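You operate a simulated robot arm through the tools that you are given. There is no shell and no other tool.

You run a simulated robot arm. Do the job below in one go: nothing can be reset, and whatever is moved stays where it is left.

TASK
Take the blue marker and leave it on the middle of the bench. Open the steel drawer, take the steel nut from the inside of the drawer under the rack and put it on top of the white filter on the back of the near bench and shut the drawer again. Any order will do.

Only the result counts: the job must be done as asked and must still hold three seconds after the hand-in. Knocking over, shifting, dropping, spilling or breaking anything else fails it.

THE ROBOT
A 6-joint arm with a two-finger gripper on a trunk, on a base that moves. Base frame: it is fixed to the floor where the robot stands at the start and does not move with it; the origin is under the middle of the robot, x ahead of it, y to its left, z up. Lengths are in mm, angles in rad, forces in N, time in s.
With the tool pointing down near the work surface it reaches from about 240 to 480 mm from the robot's upright axis, wherever it stands. Its first joint turns from -2.007 to 2.007 rad. Places, roughly: blue marker [2250, 1750, 1000]; filter [2000, 1000, 1000]; middle of the bench [-300, 1200, 900]; steel drawer [3900, 1200, 700]; steel nut (5x4x3 cm) [3900, 1400, 700]. Payload 2.1 kg.
Tool frame: the origin (TCP) lies between the finger pads and is the grasp point; the fingertips stand 20 mm ahead of it; z points along the fingers, y is the line along which they close. The gripper opens to 100 mm; its body begins 63 mm behind the TCP.
Orientation is that of the tool frame in the base frame, as a unit quaternion [w, x, y, z]. With the fingers straight down and closing along the base's y, the tool's x points along the base's -x, its y along +y and its z along -z.

THE INTERFACE
- The arm moves only by the tool move_arm. Its argument "moves" is a list of rows, each an object (a shift or turn left out is 0, a gripper value left out holds the last) with "translation": the shift along the base's x, y, z in units of 100 mm (1.0 is 100 mm), a list of three; "turn": the turn, a rotation vector about the base's x, y, z in units of 90 degrees (1.0 is 90 degrees), a list of three; "hand": the finger opening in cm, from 0 to 10. In form: [{"translation": [tx, ty, tz], "turn": [wx, wy, wz], "hand": hand}, ...]. A call has 1 to 20 rows; each row is the pose to reach, as a shift and turn from the pose commanded when the call began. A call with a number of a shift or a turn outside -1 to 1 is refused whole. Each row takes 0.2 s and may step no farther than 50 mm and 0.15 rad from the row before; otherwise, or with a gripper value out of range, the whole call is refused. Where a pose cannot be reached the arm comes as near as it can. A force on the tool above 40 N (or 10 N above the force at the start of the call, whichever is more), or a blocked arm, ends the call early, and 0.2 s more pass. The fingers move at their own pace (about 153 mm/s each) and stop on an object; they squeeze with about 32 N. The grip force told is the motor's: it shows also when the fingers shut on nothing. Time passes only in rows, and 0.2 s behind the last, so rows that repeat a pose let the fingers close. It gives the time, the measured TCP pose, the force on the tool (base axes), the opening and the grip force at its end, in the units of the frame above (readings bear some noise), with the torque about the TCP (base axes, N m) and any sound that the robot's microphone picked up, and new pictures: "show" is both (left out), scene, wrist or none.
- Cameras (640 x 400 px; columns grow to the right, rows downward): "scene" is now at [21.5, 137.9, 1631.8]; the picture's right is [-0.08, -1.00, 0.00], its down [-0.68, 0.05, -0.73] and it looks along [0.73, -0.06, -0.68] (base axes); focal length 264 px, centre (320, 200). "wrist" rides on the gripper at [70, -19, -99] in the tool frame; the picture's right is [0.26, 0.97, 0.00], its down [-0.75, 0.20, -0.63] and it looks along [-0.61, 0.16, 0.78] (tool axes); focal length 230 px, centre (320, 200).
- lift_body(by): slides the trunk up (or, below 0, down) by that many mm; the arm and the scene camera ride with it, the base frame stays. It gives what a move gives, with no picture.
- base_move(legs): drives the robot by 1 to 6 legs, each [ahead, turn to the left] in mm and rad, along the robot's own axes; the way and the turn of a leg run together, so that a leg with both is an arc; at most 1500 mm and 3.142 rad a leg. The arm and the cameras ride along, it lands a little off, and it stops where it bumps. It gives what a move gives, and a new picture of the scene camera.
- turn_head(pan, tilt): turns the head with the scene camera to pan (to the left, within 2.705 rad either way) and tilt (down, from -0.506 to 1.204), counted from straight ahead of the robot. It gives what a move gives, and a new picture of the scene camera.
- locate(camera, pixels): there is no depth. For up to 12 entries [column, row, z] of the newest picture of that camera ("zoom" is the newest enlarged one), the place [x, y] in the base frame at which the ray of that pixel passes the height z, good to about 3 mm, but the place of the scene camera against the robot may be out by one fixed shift of up to 18 mm in any direction. The clock stands still meanwhile.
- close_up(camera, box): a new picture of the part [left, top, right, bottom] of that camera's present view, enlarged. The clock stands still meanwhile.
- hand_in(): hands the job in; it is judged then, once.

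Unless the task says otherwise, let go and move clear before handing in.

The tools are called after "Call:" as a command line: name --argument value ..., lists and objects as JSON in quotes. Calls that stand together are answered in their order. move_arm: Moves the arm, as the interface text tells. Its arguments: {"type":"object","properties":{"moves":{"type":"array","items":{"type":"object","properties":{"translation":{"type":"array","items":{"type":"number"}},"turn":{"type":"array","items":{"type":"number"}},"hand":{"type":"number"}}}},"show":{"type":"string","enum":["both","scene","wrist","none"]}},"required":["moves"]} The other tools are called the same way: lift_body (by) moves the trunk up or down; base_move (legs) drives the base; turn_head (pan, tilt) turns the head that bears the scene camera; locate (camera, pixels) gives the place at which the rays of pixels pass given heights; close_up (camera, box) takes an enlarged picture of a part of a camera's view; hand_in () hands the job in.

At the start:

```text
time_s: 0.0
tool_pos: [367.2, -77.3, 1133.7]
tool_rot: [0.0, -0.001, 1.0, 0.0]
ft_force: [0.7, 0.4, -0.5]
ft_torque: [-0.01, 0.03, 0.0]
finger_gap: 100.0
grasp_force: 0.0
trunk travel left (down, up): [-825.0, 165.0]
robot x, y, heading: [-1.4, 2.4, -0.003]
head pan, tilt (commanded): [-0.077, 0.749]
```

scene: 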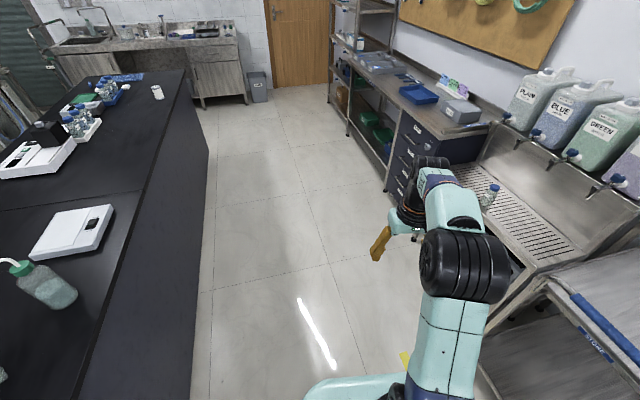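
wrist: 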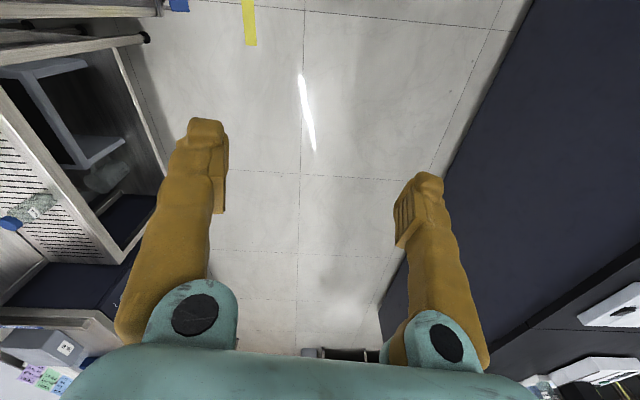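

The scene picture shows a black bench to the left (edge running from about (205,150) to (95,395)), a far wooden bench with a sink and a drawer at (215,80), and shelves on the right. I'll take enlarged views of the bench areas before moving anything.

Call:
close_up --camera "scene" --box '[0, 60, 220, 200]'

Call:
close_up --camera "scene" --box '[30, 0, 290, 120]'

Call:
turn_head --pan 0.7 --tilt 0.45

```text
2.86 times, centred on (110, 130) of scene
```

zoom: 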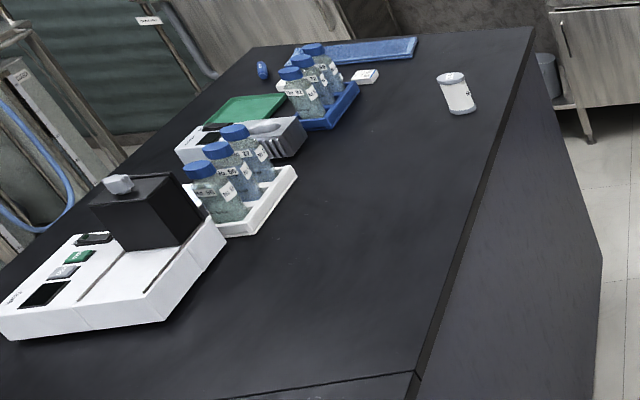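

```text
2.46 times, centred on (160, 60) of scene
```

zoom: 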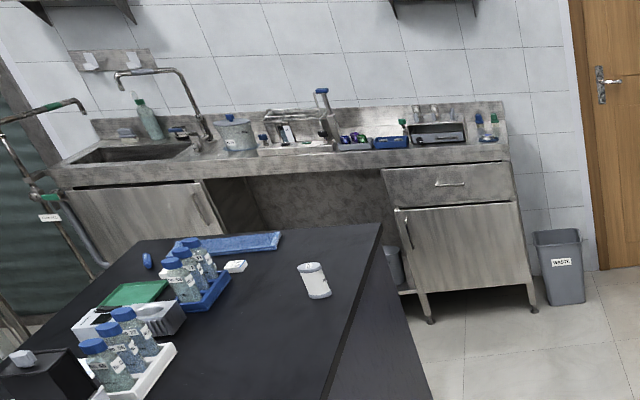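

```text
time_s: 1.1
tool_pos: [367.4, -77.9, 1134.4]
tool_rot: [0.0, -0.001, 1.0, 0.0]
ft_force: [0.2, 0.1, -0.8]
ft_torque: [0.0, 0.0, 0.04]
finger_gap: 99.9
grasp_force: 0.1
trunk travel left (down, up): [-825.0, 165.0]
robot x, y, heading: [-1.5, -1.6, -0.003]
head pan, tilt (commanded): [0.7, 0.45]
```

scene: 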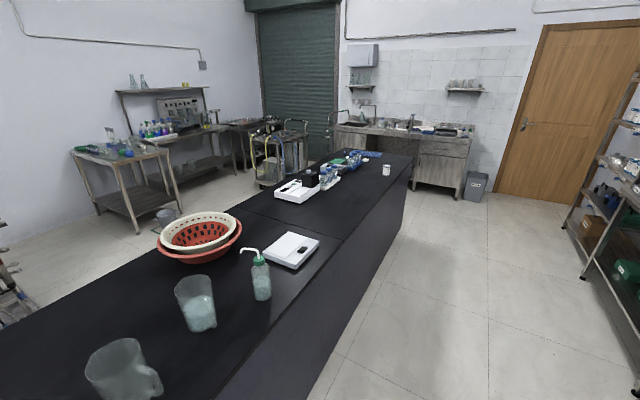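

The head-left picture shows the black bench with the white cylinder at (386,170), a blue item near (372,155) and the far sink unit with its drawer at about (443,148). I'll look further around and zoom in on these.

Call:
close_up --camera "scene" --box '[260, 120, 420, 220]'

Call:
locate --camera "scene" --pixels '[[386, 175, 900], [372, 154, 900], [410, 160, 900], [300, 395, 900], [340, 240, 900], [443, 148, 700], [345, 162, 900], [330, 163, 900]]'

Call:
close_up --camera "scene" --box '[320, 90, 500, 210]'

Call:
turn_head --pan 1.6 --tilt 0.6

```text
4.00 times, centred on (340, 170) of scene
```

zoom: 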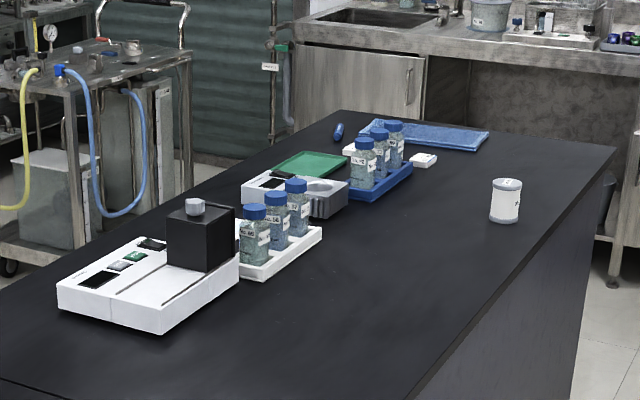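

```text
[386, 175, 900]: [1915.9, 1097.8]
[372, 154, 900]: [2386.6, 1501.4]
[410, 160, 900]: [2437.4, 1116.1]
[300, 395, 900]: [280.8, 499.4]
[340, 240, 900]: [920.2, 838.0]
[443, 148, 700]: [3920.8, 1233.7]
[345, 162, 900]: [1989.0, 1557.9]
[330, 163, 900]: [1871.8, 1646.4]
```

```text
3.33 times, centred on (410, 150) of scene
```

zoom: 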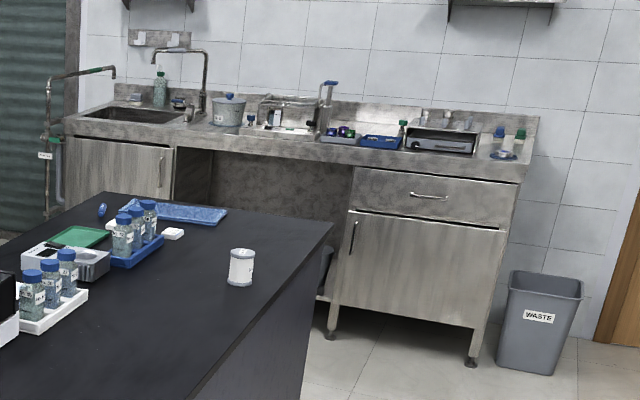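

```text
time_s: 2.3
tool_pos: [366.5, -77.2, 1133.5]
tool_rot: [0.001, 0.0, 1.0, -0.001]
ft_force: [0.4, 0.2, 0.9]
ft_torque: [-0.02, -0.02, 0.0]
finger_gap: 99.9
grasp_force: 0.0
trunk travel left (down, up): [-825.0, 165.0]
robot x, y, heading: [1.1, 5.0, -0.0]
head pan, tilt (commanded): [1.6, 0.6]
```

scene: 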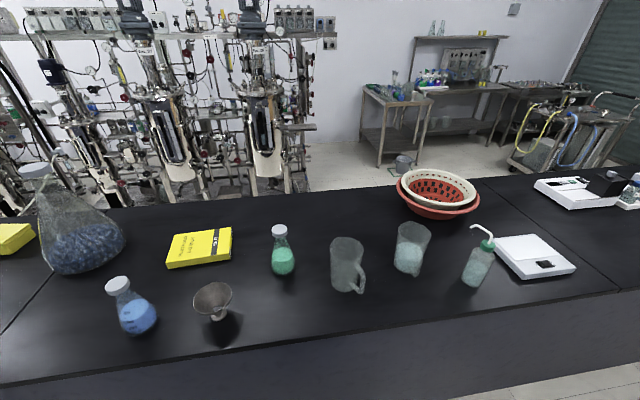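

This view shows the bench's middle part with flasks, a yellow book at (200,247), beakers and a funnel. I'll locate these and look further left to find the bench's full extent.

Call:
locate --camera "scene" --pixels '[[200, 247, 900], [283, 270, 900], [215, 318, 900], [345, 285, 900], [138, 328, 900], [80, 265, 900], [300, 195, 900], [300, 340, 900], [408, 268, 900], [430, 215, 900], [20, 310, 900], [475, 280, 900]]'

Call:
turn_head --pan 2.4 --tilt 0.5

```text
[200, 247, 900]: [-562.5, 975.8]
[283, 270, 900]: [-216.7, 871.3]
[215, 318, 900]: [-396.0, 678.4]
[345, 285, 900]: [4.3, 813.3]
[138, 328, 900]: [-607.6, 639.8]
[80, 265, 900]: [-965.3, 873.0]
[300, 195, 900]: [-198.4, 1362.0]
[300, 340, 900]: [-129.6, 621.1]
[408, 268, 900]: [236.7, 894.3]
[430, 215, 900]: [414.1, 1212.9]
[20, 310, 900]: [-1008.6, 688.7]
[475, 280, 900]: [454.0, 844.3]
```

```text
time_s: 3.5
tool_pos: [366.2, -77.6, 1134.8]
tool_rot: [0.0, 0.0, 1.0, -0.001]
ft_force: [-0.1, 0.3, 0.6]
ft_torque: [-0.02, 0.01, 0.02]
finger_gap: 99.9
grasp_force: 0.0
trunk travel left (down, up): [-825.0, 165.0]
robot x, y, heading: [0.2, -0.3, -0.001]
head pan, tilt (commanded): [2.4, 0.499]
```

scene: 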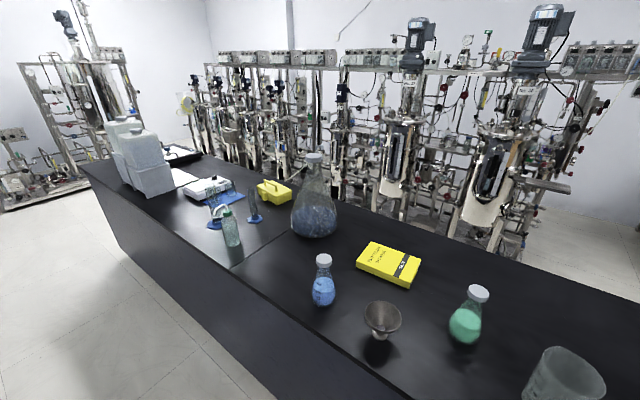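

The left view shows the bench running far back to about x=-2500, with the free black area behind the yellow book. I'll now look down at the robot's own base to learn its size and check the right side.

Call:
turn_head --pan 0.0 --tilt 1.2

Call:
turn_head --pan -0.9 --tilt 0.6

Call:
turn_head --pan 1.57 --tilt 1.2

```text
time_s: 5.7
tool_pos: [366.4, -77.1, 1133.5]
tool_rot: [0.001, 0.001, 1.0, -0.001]
ft_force: [-0.2, 0.5, -0.4]
ft_torque: [0.02, -0.04, -0.03]
finger_gap: 99.9
grasp_force: 0.1
trunk travel left (down, up): [-825.0, 165.0]
robot x, y, heading: [1.3, 0.9, 0.003]
head pan, tilt (commanded): [0.0, 1.201]
```

scene: 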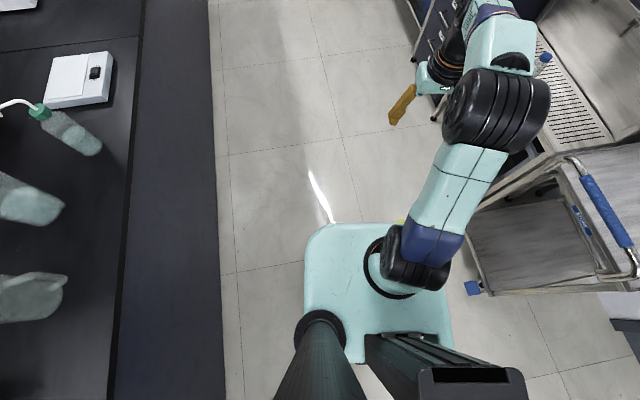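

```text
time_s: 6.8
tool_pos: [367.1, -77.2, 1134.4]
tool_rot: [0.001, 0.0, 1.0, 0.0]
ft_force: [0.1, 0.0, -0.4]
ft_torque: [0.0, 0.01, 0.0]
finger_gap: 100.3
grasp_force: 0.0
trunk travel left (down, up): [-825.0, 165.0]
robot x, y, heading: [0.9, -0.0, 0.004]
head pan, tilt (commanded): [-0.901, 0.6]
```

scene: 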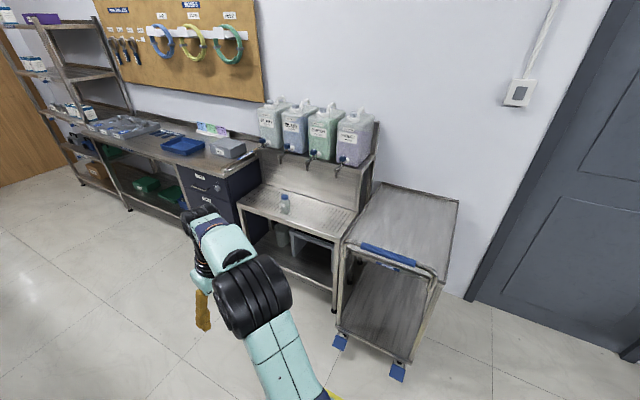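

```text
time_s: 9.1
tool_pos: [366.5, -77.7, 1133.7]
tool_rot: [-0.001, 0.0, 1.0, -0.001]
ft_force: [0.3, -0.5, -0.4]
ft_torque: [-0.03, 0.0, 0.0]
finger_gap: 100.0
grasp_force: 0.1
trunk travel left (down, up): [-825.0, 165.0]
robot x, y, heading: [-2.2, -1.7, -0.001]
head pan, tilt (commanded): [1.571, 1.201]
```

scene: 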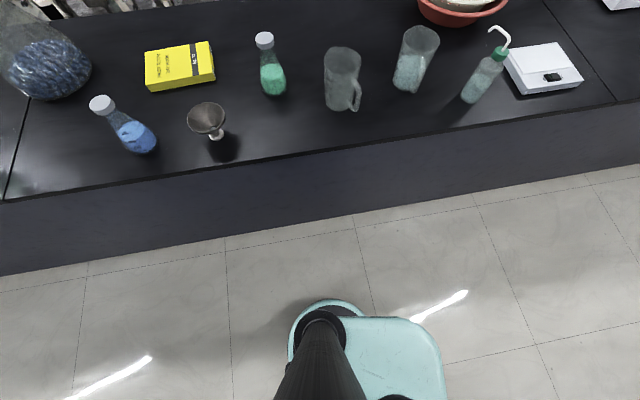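

The downward views show the cyan base plate at about (305-450, 225-390) in the first one and the bench front face; I'll measure the bench's foot at floor height and the edge at several heights.

Call:
locate --camera "scene" --pixels '[[225, 238, 0], [474, 194, 0], [345, 150, 900], [345, 150, 850], [345, 150, 800], [345, 158, 900], [330, 305, 300], [330, 305, 200], [440, 350, 300], [440, 350, 200], [18, 200, 900], [18, 200, 850]]'

Call:
close_up --camera "scene" --box '[180, 100, 500, 300]'

```text
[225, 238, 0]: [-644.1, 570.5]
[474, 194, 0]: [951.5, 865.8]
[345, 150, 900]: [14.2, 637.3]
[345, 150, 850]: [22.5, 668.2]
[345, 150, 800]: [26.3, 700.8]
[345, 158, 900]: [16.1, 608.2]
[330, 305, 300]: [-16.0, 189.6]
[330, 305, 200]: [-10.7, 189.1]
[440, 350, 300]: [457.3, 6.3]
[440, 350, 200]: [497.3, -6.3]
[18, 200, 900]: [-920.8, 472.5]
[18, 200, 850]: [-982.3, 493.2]
```

```text
2.00 times, centred on (340, 200) of scene
```

zoom: 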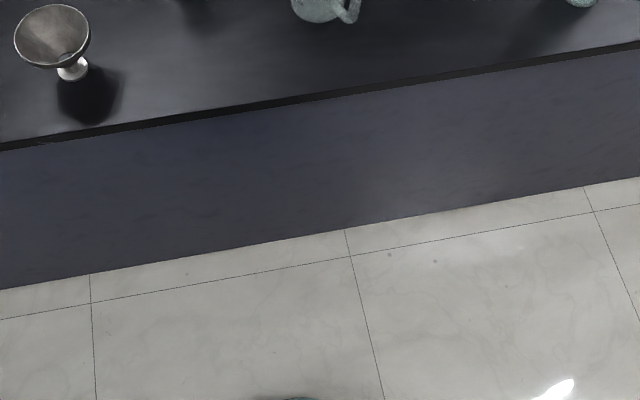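

The bench runs at about 10° to my x axis (foot points [-644,570] and [951,866]), so I'll need to drive at that angle. I'll lower the trunk a bit and look down again to learn which parts of the robot are the fixed base footprint.

Call:
lift_body --by -200

Call:
turn_head --pan 0.0 --tilt 1.2

```text
time_s: 11.3
tool_pos: [366.5, -77.2, 934.1]
tool_rot: [0.0, -0.001, 1.0, 0.0]
ft_force: [0.1, 0.3, 0.1]
ft_torque: [-0.02, -0.01, -0.04]
finger_gap: 99.9
grasp_force: 0.1
trunk travel left (down, up): [-625.0, 365.0]
robot x, y, heading: [-0.5, 2.5, -0.002]
head pan, tilt (commanded): [1.571, 1.201]
```

```text
time_s: 12.9
tool_pos: [366.4, -77.9, 933.6]
tool_rot: [-0.001, 0.0, 1.0, 0.0]
ft_force: [0.1, 0.2, 0.0]
ft_torque: [-0.02, 0.01, 0.01]
finger_gap: 100.1
grasp_force: 0.0
trunk travel left (down, up): [-625.0, 365.0]
robot x, y, heading: [2.7, -2.9, -0.0]
head pan, tilt (commanded): [0.0, 1.201]
```

scene: 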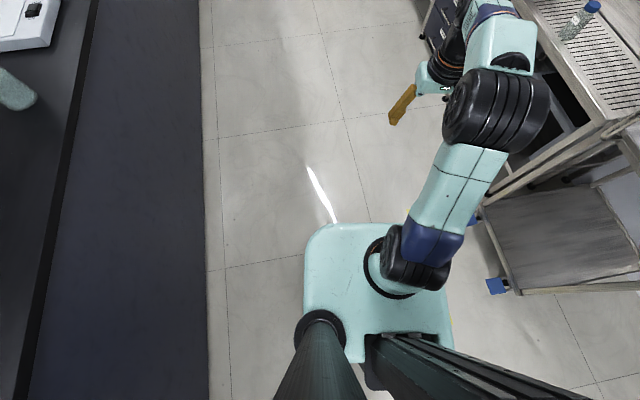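

The plate, arm and camera mast moved together with the trunk, so the floor base is hidden under the plate and stays within about 450 mm ahead and 150 mm to the left. I'll use the two trunk heights to find the bench height from its top edge near (52,200).

Call:
close_up --camera "scene" --box '[0, 150, 160, 250]'

Call:
turn_head --pan 1.57 --tilt 1.2

Call:
close_up --camera "scene" --box '[160, 0, 480, 200]'

```text
4.00 times, centred on (80, 200) of scene
```

zoom: 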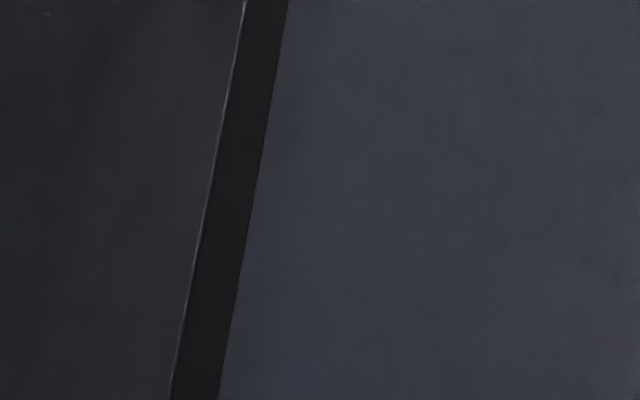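

```text
time_s: 14.6
tool_pos: [367.4, -76.3, 934.5]
tool_rot: [0.0, 0.0, 1.0, 0.0]
ft_force: [0.9, -0.3, 0.0]
ft_torque: [-0.03, 0.04, 0.01]
finger_gap: 100.2
grasp_force: 0.1
trunk travel left (down, up): [-625.0, 365.0]
robot x, y, heading: [-0.6, -3.3, 0.004]
head pan, tilt (commanded): [1.571, 1.201]
```

scene: 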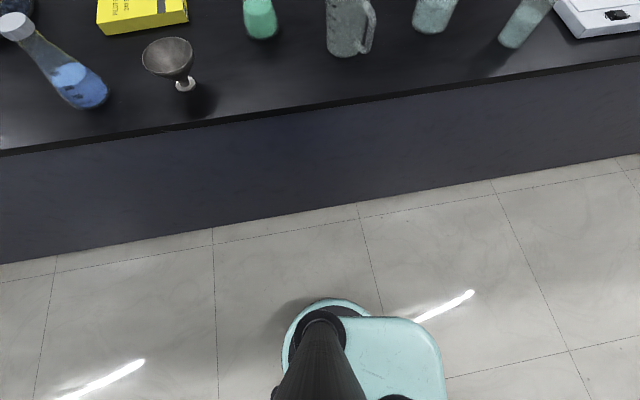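

```text
2.00 times, centred on (320, 100) of scene
```

zoom: 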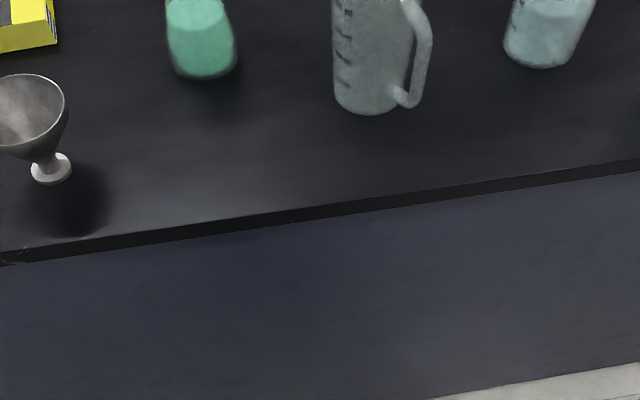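

In the new picture the bench's top edge crosses column 345 at about row 100 (it was row 146.5 before lowering); I'll locate it at several heights to triangulate.

Call:
locate --camera "scene" --pixels '[[345, 100, 860], [345, 100, 880], [345, 100, 900], [345, 100, 920], [345, 100, 940], [212, 229, 0], [493, 178, 0], [184, 88, 900], [100, 140, 900]]'

Call:
lift_body --by 365

Call:
turn_head --pan 1.57 --tilt 1.0

Call:
close_up --camera "scene" --box '[160, 50, 480, 250]'

```text
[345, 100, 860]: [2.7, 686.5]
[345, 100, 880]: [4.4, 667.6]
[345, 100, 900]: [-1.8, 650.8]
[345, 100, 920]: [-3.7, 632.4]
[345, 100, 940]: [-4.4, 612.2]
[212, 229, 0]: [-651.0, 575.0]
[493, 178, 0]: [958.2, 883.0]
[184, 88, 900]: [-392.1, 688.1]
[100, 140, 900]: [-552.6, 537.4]
```

```text
time_s: 18.1
tool_pos: [366.7, -77.0, 1299.0]
tool_rot: [-0.001, 0.0, 1.0, 0.0]
ft_force: [0.1, -0.5, 0.4]
ft_torque: [0.0, -0.01, -0.03]
finger_gap: 99.9
grasp_force: 0.0
trunk travel left (down, up): [-990.0, 0.0]
robot x, y, heading: [-0.2, 0.2, -0.003]
head pan, tilt (commanded): [1.571, 1.201]
```

```text
time_s: 18.8
tool_pos: [367.1, -76.7, 1298.9]
tool_rot: [0.0, 0.0, 1.0, 0.0]
ft_force: [-0.6, 0.2, 0.1]
ft_torque: [-0.03, 0.02, -0.04]
finger_gap: 99.8
grasp_force: 0.0
trunk travel left (down, up): [-990.0, 0.0]
robot x, y, heading: [0.1, 0.9, 0.001]
head pan, tilt (commanded): [1.571, 1.0]
```

scene: 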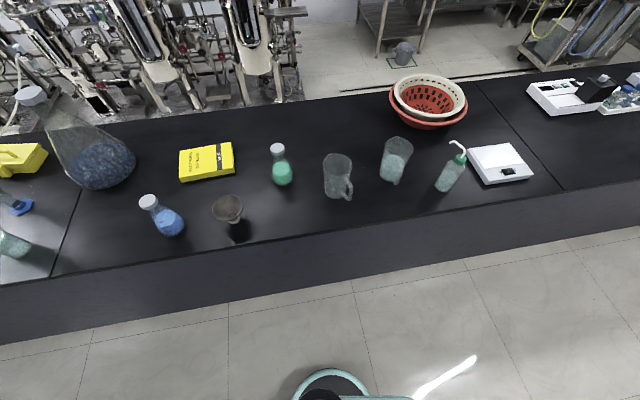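

```text
2.00 times, centred on (320, 150) of scene
```

zoom: 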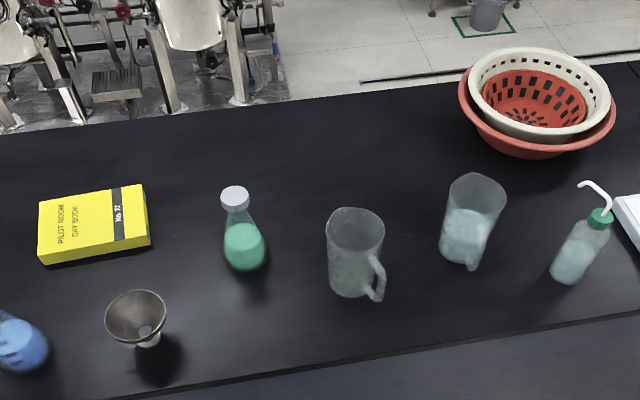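

Both camera heights give y≈650 at z=900, so the bench top is at about z=900. I'll locate the seams (left (52,275), right (563,190)/(478,83)), the back edge (290,103) and all objects near the middle.

Call:
locate --camera "scene" --pixels '[[52, 275, 900], [563, 190, 900], [478, 83, 900], [290, 103, 900], [200, 118, 900], [345, 228, 900], [181, 181, 900], [234, 172, 900], [282, 183, 900], [225, 221, 900], [340, 197, 900], [105, 185, 900]]'

Call:
turn_head --pan 2.3 --tilt 0.5

Call:
close_up --camera "scene" --box '[60, 100, 380, 300]'

```text
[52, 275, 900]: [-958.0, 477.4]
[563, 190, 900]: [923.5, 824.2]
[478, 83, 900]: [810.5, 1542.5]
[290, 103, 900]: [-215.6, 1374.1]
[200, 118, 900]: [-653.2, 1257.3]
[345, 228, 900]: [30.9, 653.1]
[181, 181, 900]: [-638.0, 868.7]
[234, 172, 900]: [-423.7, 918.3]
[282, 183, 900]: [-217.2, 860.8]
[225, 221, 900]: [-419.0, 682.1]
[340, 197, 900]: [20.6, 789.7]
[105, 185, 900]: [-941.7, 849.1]
```

```text
time_s: 19.9
tool_pos: [365.2, -77.8, 1299.8]
tool_rot: [0.001, 0.0, 1.0, 0.0]
ft_force: [-0.1, 0.6, 0.2]
ft_torque: [-0.02, 0.01, -0.01]
finger_gap: 100.0
grasp_force: 0.1
trunk travel left (down, up): [-990.0, 0.0]
robot x, y, heading: [-2.1, 2.8, 0.001]
head pan, tilt (commanded): [2.3, 0.499]
```

scene: 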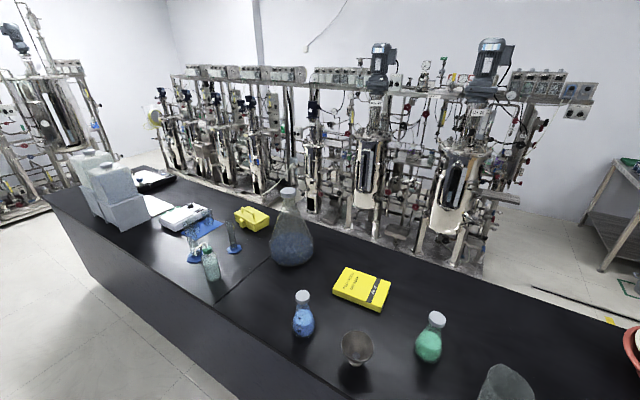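

```text
2.00 times, centred on (220, 200) of scene
```

zoom: 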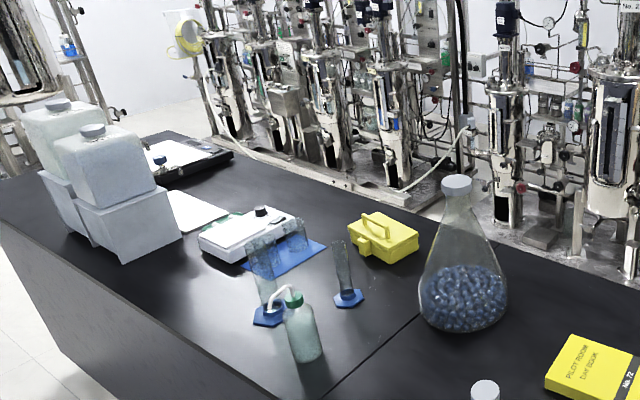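

I'll locate the bench's left end corner at about (45,193) and the seam to compute the true centre of the bench.

Call:
locate --camera "scene" --pixels '[[45, 193, 900], [213, 302, 900], [60, 200, 900], [135, 164, 900], [290, 262, 900], [362, 283, 900]]'

Call:
turn_head --pan 0.6 --tilt 0.45

Call:
close_up --camera "scene" --box '[280, 110, 480, 235]'

```text
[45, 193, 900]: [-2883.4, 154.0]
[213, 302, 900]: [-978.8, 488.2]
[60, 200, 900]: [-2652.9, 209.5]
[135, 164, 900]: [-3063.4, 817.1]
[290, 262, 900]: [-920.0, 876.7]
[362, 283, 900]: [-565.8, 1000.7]
```

```text
time_s: 21.7
tool_pos: [367.4, -77.4, 1299.4]
tool_rot: [0.0, 0.0, 1.0, -0.001]
ft_force: [-0.2, 0.9, -0.4]
ft_torque: [-0.02, -0.01, -0.01]
finger_gap: 100.1
grasp_force: 0.1
trunk travel left (down, up): [-990.0, 0.0]
robot x, y, heading: [0.4, -3.4, 0.002]
head pan, tilt (commanded): [0.6, 0.45]
```

scene: 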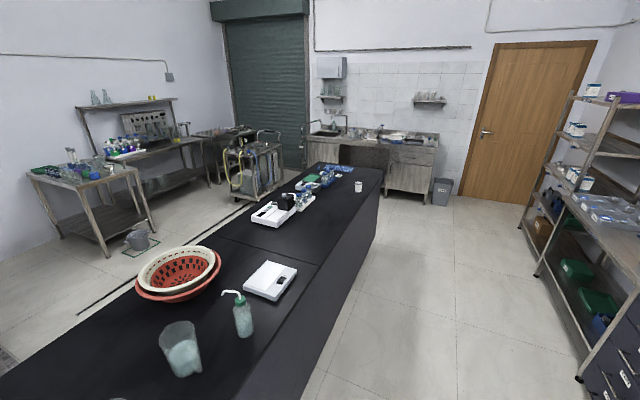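

```text
3.20 times, centred on (380, 172) of scene
```

zoom: 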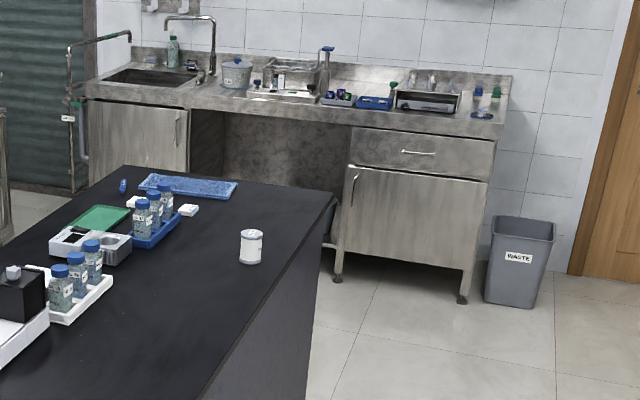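

The bench's far near-corner is at about scene (384,170), the marker at (318,168), and the cylinder's foot at (358,192). I'll locate them and the drawer's corners.

Call:
locate --camera "zoom" --pixels '[[336, 194, 900], [126, 165, 900], [123, 190, 905], [251, 262, 900], [188, 214, 900], [243, 182, 900], [352, 128, 880], [496, 140, 880], [350, 165, 600], [490, 182, 600], [337, 282, 0], [463, 303, 0]]'

Call:
turn_head --pan 0.2 --tilt 0.45

```text
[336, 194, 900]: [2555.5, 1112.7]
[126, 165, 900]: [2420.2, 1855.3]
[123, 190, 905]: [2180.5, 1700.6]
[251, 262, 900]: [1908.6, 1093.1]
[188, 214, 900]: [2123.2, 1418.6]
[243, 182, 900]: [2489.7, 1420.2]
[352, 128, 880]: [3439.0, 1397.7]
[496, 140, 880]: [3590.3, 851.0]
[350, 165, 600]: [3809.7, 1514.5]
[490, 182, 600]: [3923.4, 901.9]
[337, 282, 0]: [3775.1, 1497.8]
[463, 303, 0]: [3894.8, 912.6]
```

```text
time_s: 22.5
tool_pos: [367.4, -78.1, 1298.1]
tool_rot: [-0.001, 0.0, 1.0, -0.001]
ft_force: [-0.1, 0.4, -0.3]
ft_torque: [-0.02, 0.0, -0.03]
finger_gap: 100.0
grasp_force: 0.1
trunk travel left (down, up): [-990.0, 0.0]
robot x, y, heading: [1.7, 0.5, 0.002]
head pan, tilt (commanded): [0.201, 0.45]
```

scene: 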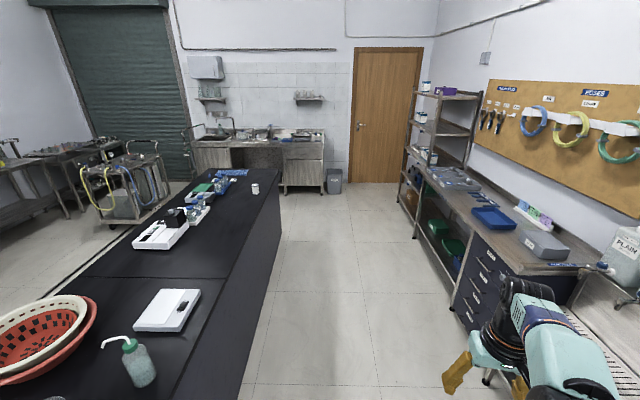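

The bench spans from about (-2883,154) to (2555,1113) along its front with depth 750, so its centre is near (-230,1003). I'll check the corridor's right-hand limits at floor level before driving along the bench at 0.19 rad.

Call:
locate --camera "scene" --pixels '[[457, 310, 0], [415, 240, 0], [398, 203, 0], [488, 385, 0], [283, 195, 0], [323, 193, 0], [342, 194, 0], [105, 225, 0], [245, 395, 0], [283, 232, 0]]'

Call:
close_up --camera "scene" --box '[160, 90, 360, 215]'

Call:
turn_head --pan -1.57 --tilt 1.2

```text
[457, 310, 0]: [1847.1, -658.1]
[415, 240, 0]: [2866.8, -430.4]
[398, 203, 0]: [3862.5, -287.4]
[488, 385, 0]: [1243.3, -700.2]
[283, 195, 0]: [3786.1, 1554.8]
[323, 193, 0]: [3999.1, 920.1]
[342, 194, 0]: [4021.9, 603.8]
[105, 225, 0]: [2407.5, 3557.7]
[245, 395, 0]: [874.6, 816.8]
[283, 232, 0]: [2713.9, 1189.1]
```

```text
3.20 times, centred on (260, 152) of scene
```

zoom: 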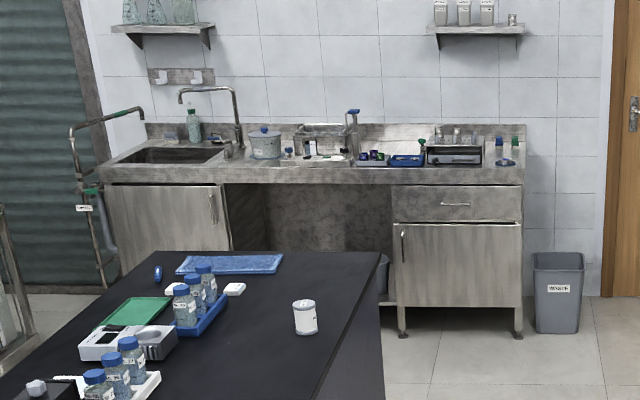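

```text
time_s: 24.3
tool_pos: [367.4, -77.9, 1298.4]
tool_rot: [0.001, 0.0, 1.0, 0.0]
ft_force: [0.8, 0.1, -0.9]
ft_torque: [-0.02, 0.0, 0.0]
finger_gap: 99.8
grasp_force: 0.0
trunk travel left (down, up): [-990.0, 0.0]
robot x, y, heading: [-0.4, 1.3, -0.001]
head pan, tilt (commanded): [-1.571, 1.201]
```

scene: 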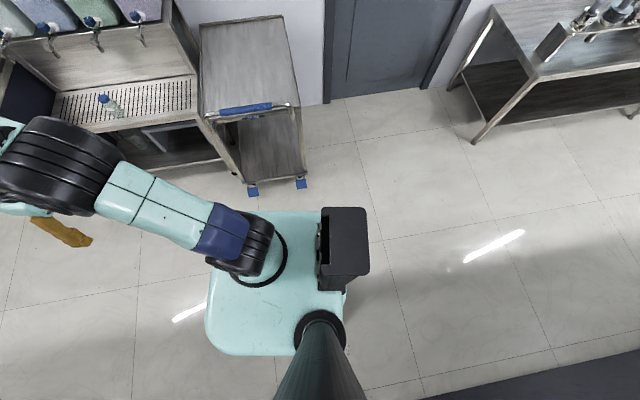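

The corridor is clear: shelf legs sit near y=-658 at x=1847 and y=-430 at x=2867, and the bench edge is more than 600 mm to my left. I'll turn 0.19 rad and drive 2700 mm along the bench.

Call:
turn_head --pan 0.0 --tilt 0.6

Call:
base_move --legs '[[0, 0.19], [1500, 0], [1200, 0]]'

```text
time_s: 26.0
tool_pos: [366.3, -77.5, 1299.3]
tool_rot: [0.0, -0.001, 1.0, 0.0]
ft_force: [-0.4, 0.6, -0.2]
ft_torque: [0.0, 0.01, 0.01]
finger_gap: 100.0
grasp_force: 0.0
trunk travel left (down, up): [-990.0, 0.0]
robot x, y, heading: [1.8, -2.4, 0.001]
head pan, tilt (commanded): [0.0, 0.6]
```

scene: 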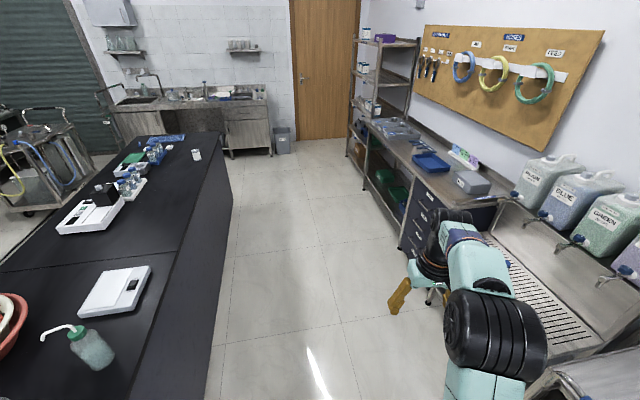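

```text
time_s: 39.9
tool_pos: [3039.4, 546.6, 1299.6]
tool_rot: [0.0, -0.109, 0.994, -0.001]
ft_force: [0.1, -0.4, -0.5]
ft_torque: [0.0, 0.03, -0.01]
finger_gap: 100.3
grasp_force: 0.0
trunk travel left (down, up): [-990.0, 0.0]
robot x, y, heading: [2666.7, 543.2, 0.222]
head pan, tilt (commanded): [0.0, 0.6]
```

scene: 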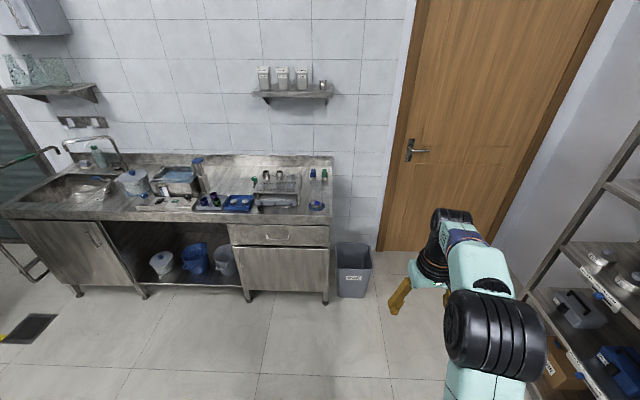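

I'm at (2667,543) with heading 0.222; the sink unit with its drawer at (228-330, 225-247) and handle at (276,238) is now in view. I'll zoom in on it.

Call:
close_up --camera "scene" --box '[190, 140, 350, 240]'

Call:
close_up --camera "scene" --box '[210, 210, 350, 310]'

Call:
locate --camera "scene" --pixels '[[247, 298, 0], [326, 303, 0], [80, 295, 0], [228, 222, 900], [331, 224, 900], [228, 222, 850], [331, 224, 850], [276, 238, 800], [276, 238, 750]]'

```text
4.00 times, centred on (270, 190) of scene
```

zoom: 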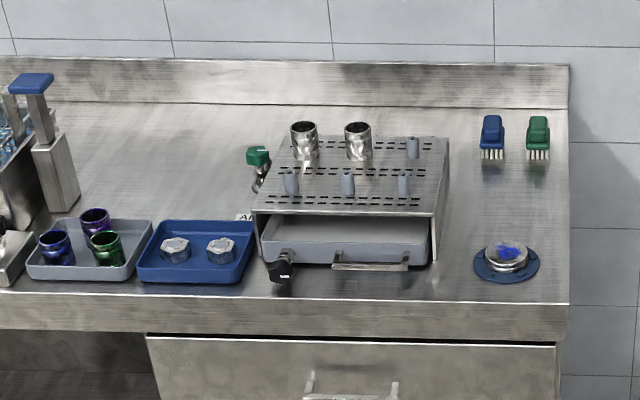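

```text
4.00 times, centred on (280, 260) of scene
```

zoom: 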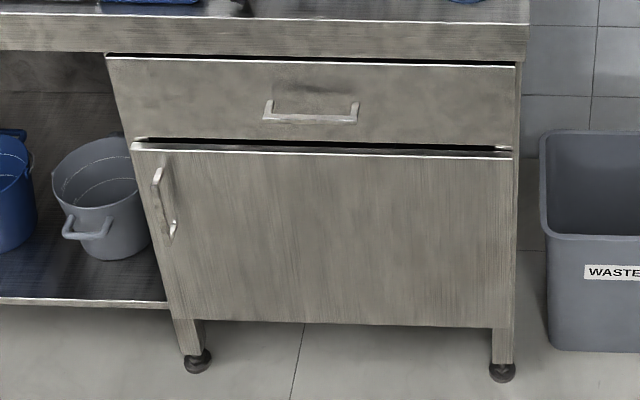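

```text
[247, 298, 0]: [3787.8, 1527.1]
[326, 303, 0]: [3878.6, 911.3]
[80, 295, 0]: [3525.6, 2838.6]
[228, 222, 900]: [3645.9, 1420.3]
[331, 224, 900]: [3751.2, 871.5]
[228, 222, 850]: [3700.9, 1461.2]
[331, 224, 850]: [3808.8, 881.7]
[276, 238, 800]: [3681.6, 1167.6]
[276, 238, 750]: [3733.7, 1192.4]
```

The drawer front (z about 690–797 by my ray estimate) sits in a plane near x≈3815 at y=1200. Before going close I want to know how big my base is, so I'll turn the tool about the vertical so that the wrist camera looks back at it.

Call:
move_arm --moves '[{"turn": [0, 0, 0.09]}, {"turn": [0, 0, 0.18]}, {"turn": [0, 0, 0.27]}, {"turn": [0, 0, 0.36]}, {"turn": [0, 0, 0.45]}, {"turn": [0, 0, 0.54]}, {"turn": [0, 0, 0.63]}, {"turn": [0, 0, 0.72]}, {"turn": [0, 0, 0.81]}, {"turn": [0, 0, 0.9]}, {"turn": [0, 0, 0.99]}]' --show "wrist"

```text
time_s: 42.3
tool_pos: [3040.7, 547.1, 1298.9]
tool_rot: [0.0, 0.776, -0.631, 0.0]
ft_force: [0.6, -0.2, 0.3]
ft_torque: [0.0, 0.0, -0.04]
finger_gap: 100.0
grasp_force: 0.1
trunk travel left (down, up): [-990.0, 0.0]
robot x, y, heading: [2666.1, 546.1, 0.22]
head pan, tilt (commanded): [0.0, 0.6]
```

wrist: 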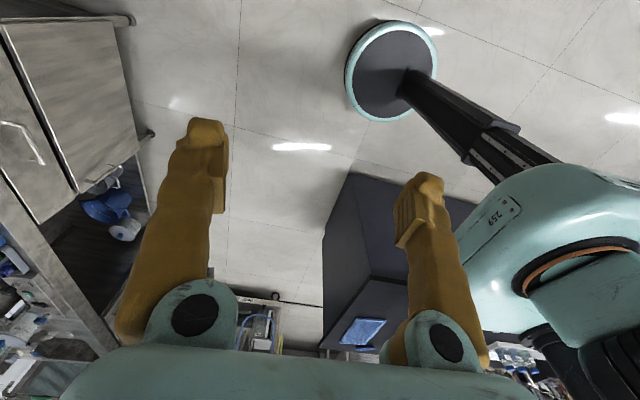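

The wrist picture shows the floor base is a round disk at (346-438, 20-122) with a slim column. I'll locate its edges.

Call:
locate --camera "wrist" --pixels '[[346, 72, 0], [437, 68, 0], [388, 20, 0], [393, 121, 0], [346, 72, 100], [437, 68, 100], [388, 20, 100], [393, 121, 100], [393, 121, 50]]'

Call:
close_up --camera "wrist" --box '[310, 0, 640, 206]'

```text
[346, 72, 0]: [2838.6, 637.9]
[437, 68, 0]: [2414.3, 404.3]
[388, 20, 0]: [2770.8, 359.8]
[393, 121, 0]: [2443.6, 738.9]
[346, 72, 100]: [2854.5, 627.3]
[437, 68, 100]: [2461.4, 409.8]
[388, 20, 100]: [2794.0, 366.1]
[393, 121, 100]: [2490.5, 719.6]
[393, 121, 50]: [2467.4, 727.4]
```

```text
1.94 times, centred on (475, 103) of wrist
```

zoom: 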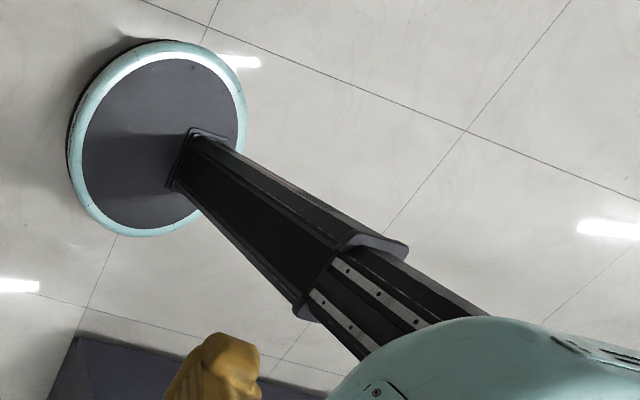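

The base is a round disk of about 230 mm radius and low, with a slim column behind, so a drawer can open beneath the trunk plate. I'll drive to a viewing spot about 700 mm in front of the drawer, near (3128,1067), facing it.

Call:
base_move --legs '[[0, 0.629], [698, 0], [0, -0.662]]'

```text
time_s: 49.5
tool_pos: [3477.2, 1051.3, 1299.2]
tool_rot: [0.0, 0.769, -0.639, 0.0]
ft_force: [0.0, 0.0, -0.4]
ft_torque: [0.04, -0.01, -0.02]
finger_gap: 99.9
grasp_force: 0.1
trunk travel left (down, up): [-990.0, 0.0]
robot x, y, heading: [3100.6, 1055.0, 0.198]
head pan, tilt (commanded): [0.0, 0.6]
```

scene: 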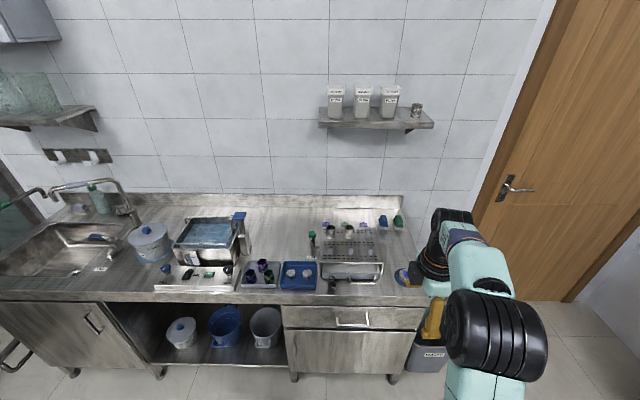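

From (3101,1055) the drawer front shows at (283-425, 307-330) with the handle at (352,322). I'll zoom in, then lower the trunk and compare for the heights.

Call:
close_up --camera "scene" --box '[270, 285, 430, 385]'

Call:
locate --camera "zoom" --pixels '[[55, 92, 800], [55, 92, 750], [600, 92, 800], [600, 92, 750], [266, 160, 750], [266, 160, 700], [393, 160, 750], [393, 160, 700], [50, 80, 850], [612, 80, 850]]'

Call:
lift_body --by -350

Call:
turn_head --pan 0.0 --tilt 0.6

Call:
close_up --camera "scene" --box '[260, 220, 440, 340]'

```text
4.00 times, centred on (350, 335) of scene
```

zoom: 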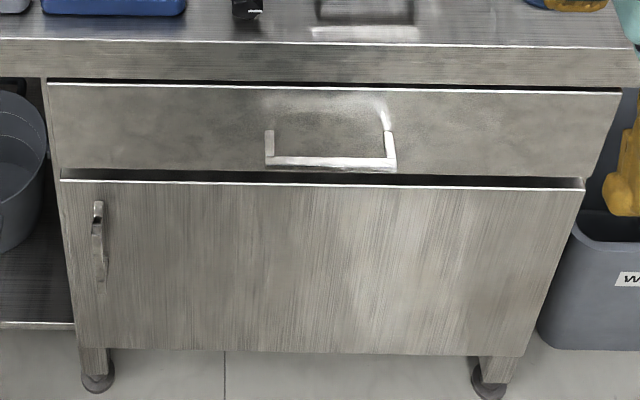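

```text
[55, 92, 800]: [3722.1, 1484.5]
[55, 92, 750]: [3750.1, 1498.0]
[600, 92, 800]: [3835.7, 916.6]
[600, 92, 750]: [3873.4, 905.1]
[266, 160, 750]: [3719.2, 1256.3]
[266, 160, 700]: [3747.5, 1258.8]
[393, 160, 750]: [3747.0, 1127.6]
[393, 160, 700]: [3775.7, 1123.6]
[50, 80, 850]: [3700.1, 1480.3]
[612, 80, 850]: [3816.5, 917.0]
```

```text
time_s: 52.9
tool_pos: [3477.4, 1049.9, 949.2]
tool_rot: [0.0, 0.769, -0.639, 0.0]
ft_force: [0.2, 1.6, -0.1]
ft_torque: [0.02, -0.03, 0.03]
finger_gap: 99.9
grasp_force: 0.0
trunk travel left (down, up): [-640.0, 350.0]
robot x, y, heading: [3105.0, 1051.9, 0.204]
head pan, tilt (commanded): [0.0, 0.6]
```

```text
time_s: 53.5
tool_pos: [3477.7, 1049.8, 949.0]
tool_rot: [0.0, 0.77, -0.638, 0.0]
ft_force: [0.5, -0.8, 0.0]
ft_torque: [0.02, 0.02, 0.01]
finger_gap: 99.8
grasp_force: 0.1
trunk travel left (down, up): [-640.0, 350.0]
robot x, y, heading: [3099.1, 1052.9, 0.204]
head pan, tilt (commanded): [0.0, 0.6]
```

scene: 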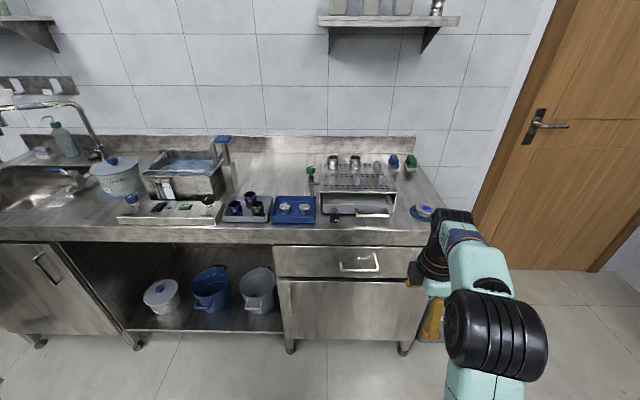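

```text
3.33 times, centred on (350, 280) of scene
```

zoom: 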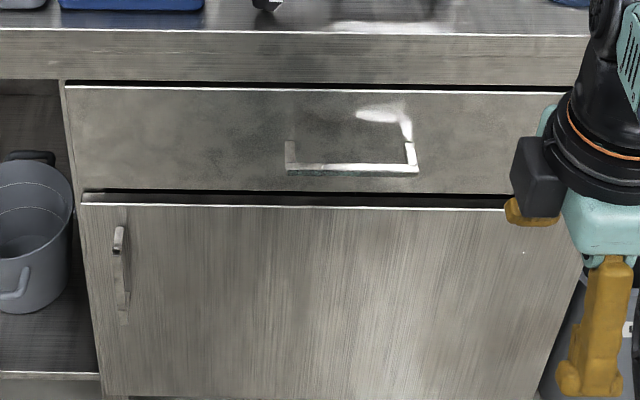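

In the lower view the handle bar runs from about zoom (287,168) to (418,170), and the drawer's top edge from (68,87). I'll locate these to triangulate heights.

Call:
locate --camera "zoom" --pixels '[[287, 166, 750], [287, 166, 700], [418, 167, 750], [418, 167, 700], [68, 87, 800], [68, 87, 750], [70, 80, 850], [300, 90, 800], [300, 90, 750], [300, 190, 700], [300, 32, 850], [300, 32, 900]]'

```text
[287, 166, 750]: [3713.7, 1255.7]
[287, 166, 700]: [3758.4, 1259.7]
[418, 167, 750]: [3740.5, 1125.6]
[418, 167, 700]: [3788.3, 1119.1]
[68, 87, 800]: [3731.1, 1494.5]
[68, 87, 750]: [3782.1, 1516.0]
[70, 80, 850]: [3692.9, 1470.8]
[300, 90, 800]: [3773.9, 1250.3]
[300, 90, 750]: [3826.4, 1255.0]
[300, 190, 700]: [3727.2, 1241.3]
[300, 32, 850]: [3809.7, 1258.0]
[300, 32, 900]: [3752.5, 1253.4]
```

The two heights agree: handle bar at about z=733 near (3743,1191), drawer front z 667–820, counter top about z=900. The tool's y already points along the drawer's normal, so I'll pitch the tool to horizontal (fingers closing vertically) while moving it ahead 100 mm.

Call:
move_arm --moves '[{"translation": [0.09, 0.018, 0], "turn": [0.0178, -0.0892, 0]}, {"translation": [0.18, 0.036, 0], "turn": [0.0356, -0.1784, 0]}, {"translation": [0.27, 0.054, 0], "turn": [0.0535, -0.2675, 0]}, {"translation": [0.36, 0.072, 0], "turn": [0.0713, -0.3567, 0]}, {"translation": [0.45, 0.09, 0], "turn": [0.0891, -0.4459, 0]}, {"translation": [0.54, 0.107, 0], "turn": [0.1069, -0.5351, 0]}, {"translation": [0.62, 0.124, 0], "turn": [0.1247, -0.6243, 0]}, {"translation": [0.71, 0.142, 0], "turn": [0.1425, -0.7135, 0]}, {"translation": [0.8, 0.16, 0], "turn": [0.1604, -0.8026, 0]}, {"translation": [0.89, 0.178, 0], "turn": [0.1782, -0.8918, 0]}, {"translation": [0.98, 0.196, 0], "turn": [0.196, -0.981, 0]}]'

```text
time_s: 55.9
tool_pos: [3582.4, 1096.6, 1117.5]
tool_rot: [-0.447, 0.626, -0.525, 0.364]
ft_force: [0.0, 0.5, 0.0]
ft_torque: [0.0, 0.01, -0.01]
finger_gap: 100.2
grasp_force: 0.0
out of reach, approached as far as the arm can: row 6, 7, 8, 9, 10, 11
trunk travel left (down, up): [-640.0, 350.0]
robot x, y, heading: [3101.5, 1054.7, 0.202]
head pan, tilt (commanded): [0.0, 0.6]
```

scene: 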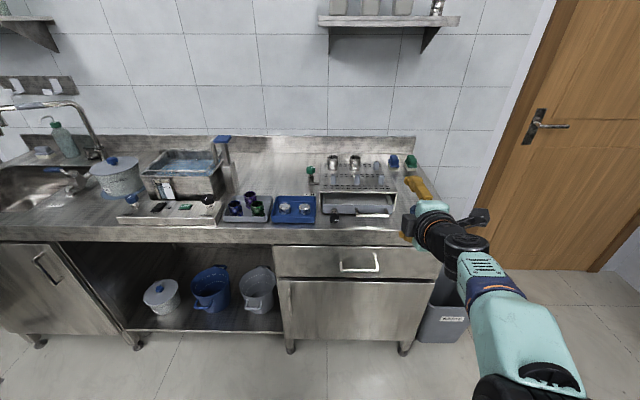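
wrist: 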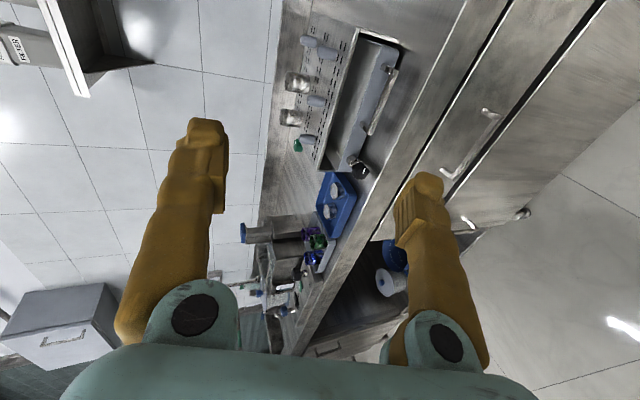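

The arm stopped short: TCP ended at z=1117 with the tool about 20° below horizontal instead of z=949, so a level tool only works higher relative to the trunk. I'll check how the commanded pose is counted by raising it 100 mm and reading the result.

Call:
move_arm --moves '[{"translation": [0, 0, 0.5]}, {"translation": [0, 0, 1.0]}, {"translation": [0, 0, 1.0]}]' --show "none"

```text
time_s: 56.7
tool_pos: [3583.6, 1095.6, 1217.5]
tool_rot: [-0.446, 0.626, -0.526, 0.364]
ft_force: [0.6, -0.4, -0.3]
ft_torque: [-0.02, 0.0, -0.04]
finger_gap: 100.0
grasp_force: 0.0
trunk travel left (down, up): [-640.0, 350.0]
robot x, y, heading: [3104.6, 1049.8, 0.198]
head pan, tilt (commanded): [0.0, 0.6]
```

The commanded pose follows the reached one. I'll probe how low this 20° tilted pose can go relative to the trunk by stepping down.

Call:
move_arm --moves '[{"translation": [0, 0, -0.5]}, {"translation": [0, 0, -1.0]}]' --show "none"

Call:
move_arm --moves '[{"translation": [0, 0, -0.4]}, {"translation": [0, 0, -0.8]}]' --show "none"

```text
time_s: 57.3
tool_pos: [3584.1, 1096.2, 1118.6]
tool_rot: [-0.445, 0.627, -0.526, 0.365]
ft_force: [-0.3, -0.7, 1.3]
ft_torque: [0.05, 0.0, -0.01]
finger_gap: 99.9
grasp_force: 0.2
trunk travel left (down, up): [-640.0, 350.0]
robot x, y, heading: [3103.2, 1052.9, 0.208]
head pan, tilt (commanded): [0.0, 0.6]
```

```text
time_s: 57.9
tool_pos: [3583.9, 1082.8, 1088.2]
tool_rot: [-0.399, 0.626, -0.56, 0.368]
ft_force: [-0.5, 1.0, -0.4]
ft_torque: [-0.03, 0.01, -0.01]
finger_gap: 100.2
grasp_force: 0.2
out of reach, approached as far as the arm can: row 1, 2
trunk travel left (down, up): [-640.0, 350.0]
robot x, y, heading: [3101.8, 1056.8, 0.201]
head pan, tilt (commanded): [0.0, 0.6]
```

The lower limit for this tilt is about z=1118 at this trunk height, so I'll restore the orientation at z≈1150, shift left 55 mm to line up with the handle, and then lower the trunk instead.

Call:
move_arm --moves '[{"translation": [0, 0.13, 0.4], "turn": [0.0244, -0.0476, 0.0512]}, {"translation": [-0.05, 0.4, 0.62], "turn": [0.0244, -0.0476, 0.0512]}, {"translation": [-0.11, 0.67, 0.62], "turn": [0.0244, -0.0476, 0.0512]}]' --show "none"

Call:
lift_body --by -400

Call:
move_arm --moves '[{"translation": [0, 0, 0]}]' --show "both"

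```text
time_s: 58.7
tool_pos: [3572.3, 1150.4, 1151.4]
tool_rot: [-0.448, 0.626, -0.525, 0.364]
ft_force: [0.0, 0.0, 0.0]
ft_torque: [-0.01, -0.04, -0.03]
finger_gap: 100.0
grasp_force: 0.1
trunk travel left (down, up): [-640.0, 350.0]
robot x, y, heading: [3105.1, 1054.3, 0.201]
head pan, tilt (commanded): [0.0, 0.6]
```

```text
time_s: 62.6
tool_pos: [3572.4, 1148.0, 750.3]
tool_rot: [-0.448, 0.625, -0.525, 0.365]
ft_force: [0.1, -0.1, 0.1]
ft_torque: [0.01, -0.01, 0.0]
finger_gap: 100.2
grasp_force: 0.0
trunk travel left (down, up): [-240.0, 750.0]
robot x, y, heading: [3106.4, 1053.4, 0.202]
head pan, tilt (commanded): [0.0, 0.6]
```

```text
time_s: 63.0
tool_pos: [3572.6, 1148.3, 751.3]
tool_rot: [-0.448, 0.625, -0.525, 0.364]
ft_force: [1.0, 1.2, 1.2]
ft_torque: [-0.01, -0.02, -0.02]
finger_gap: 99.9
grasp_force: 0.0
trunk travel left (down, up): [-240.0, 750.0]
robot x, y, heading: [3101.3, 1055.5, 0.208]
head pan, tilt (commanded): [0.0, 0.6]
```

scene: 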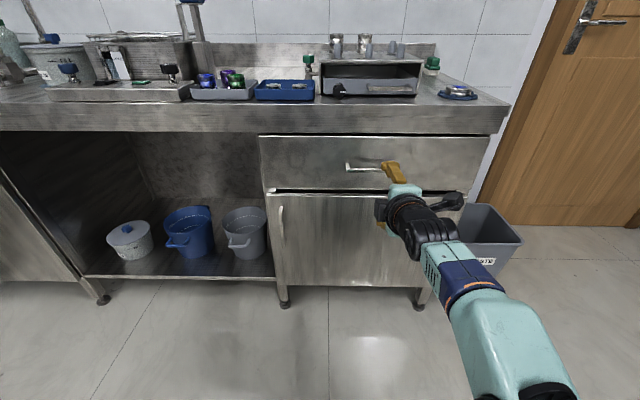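
wrist: 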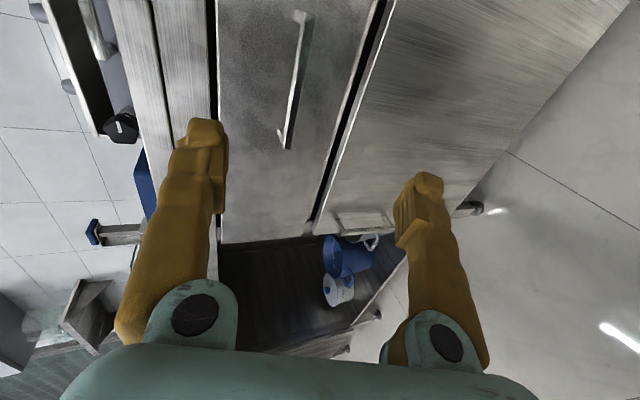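

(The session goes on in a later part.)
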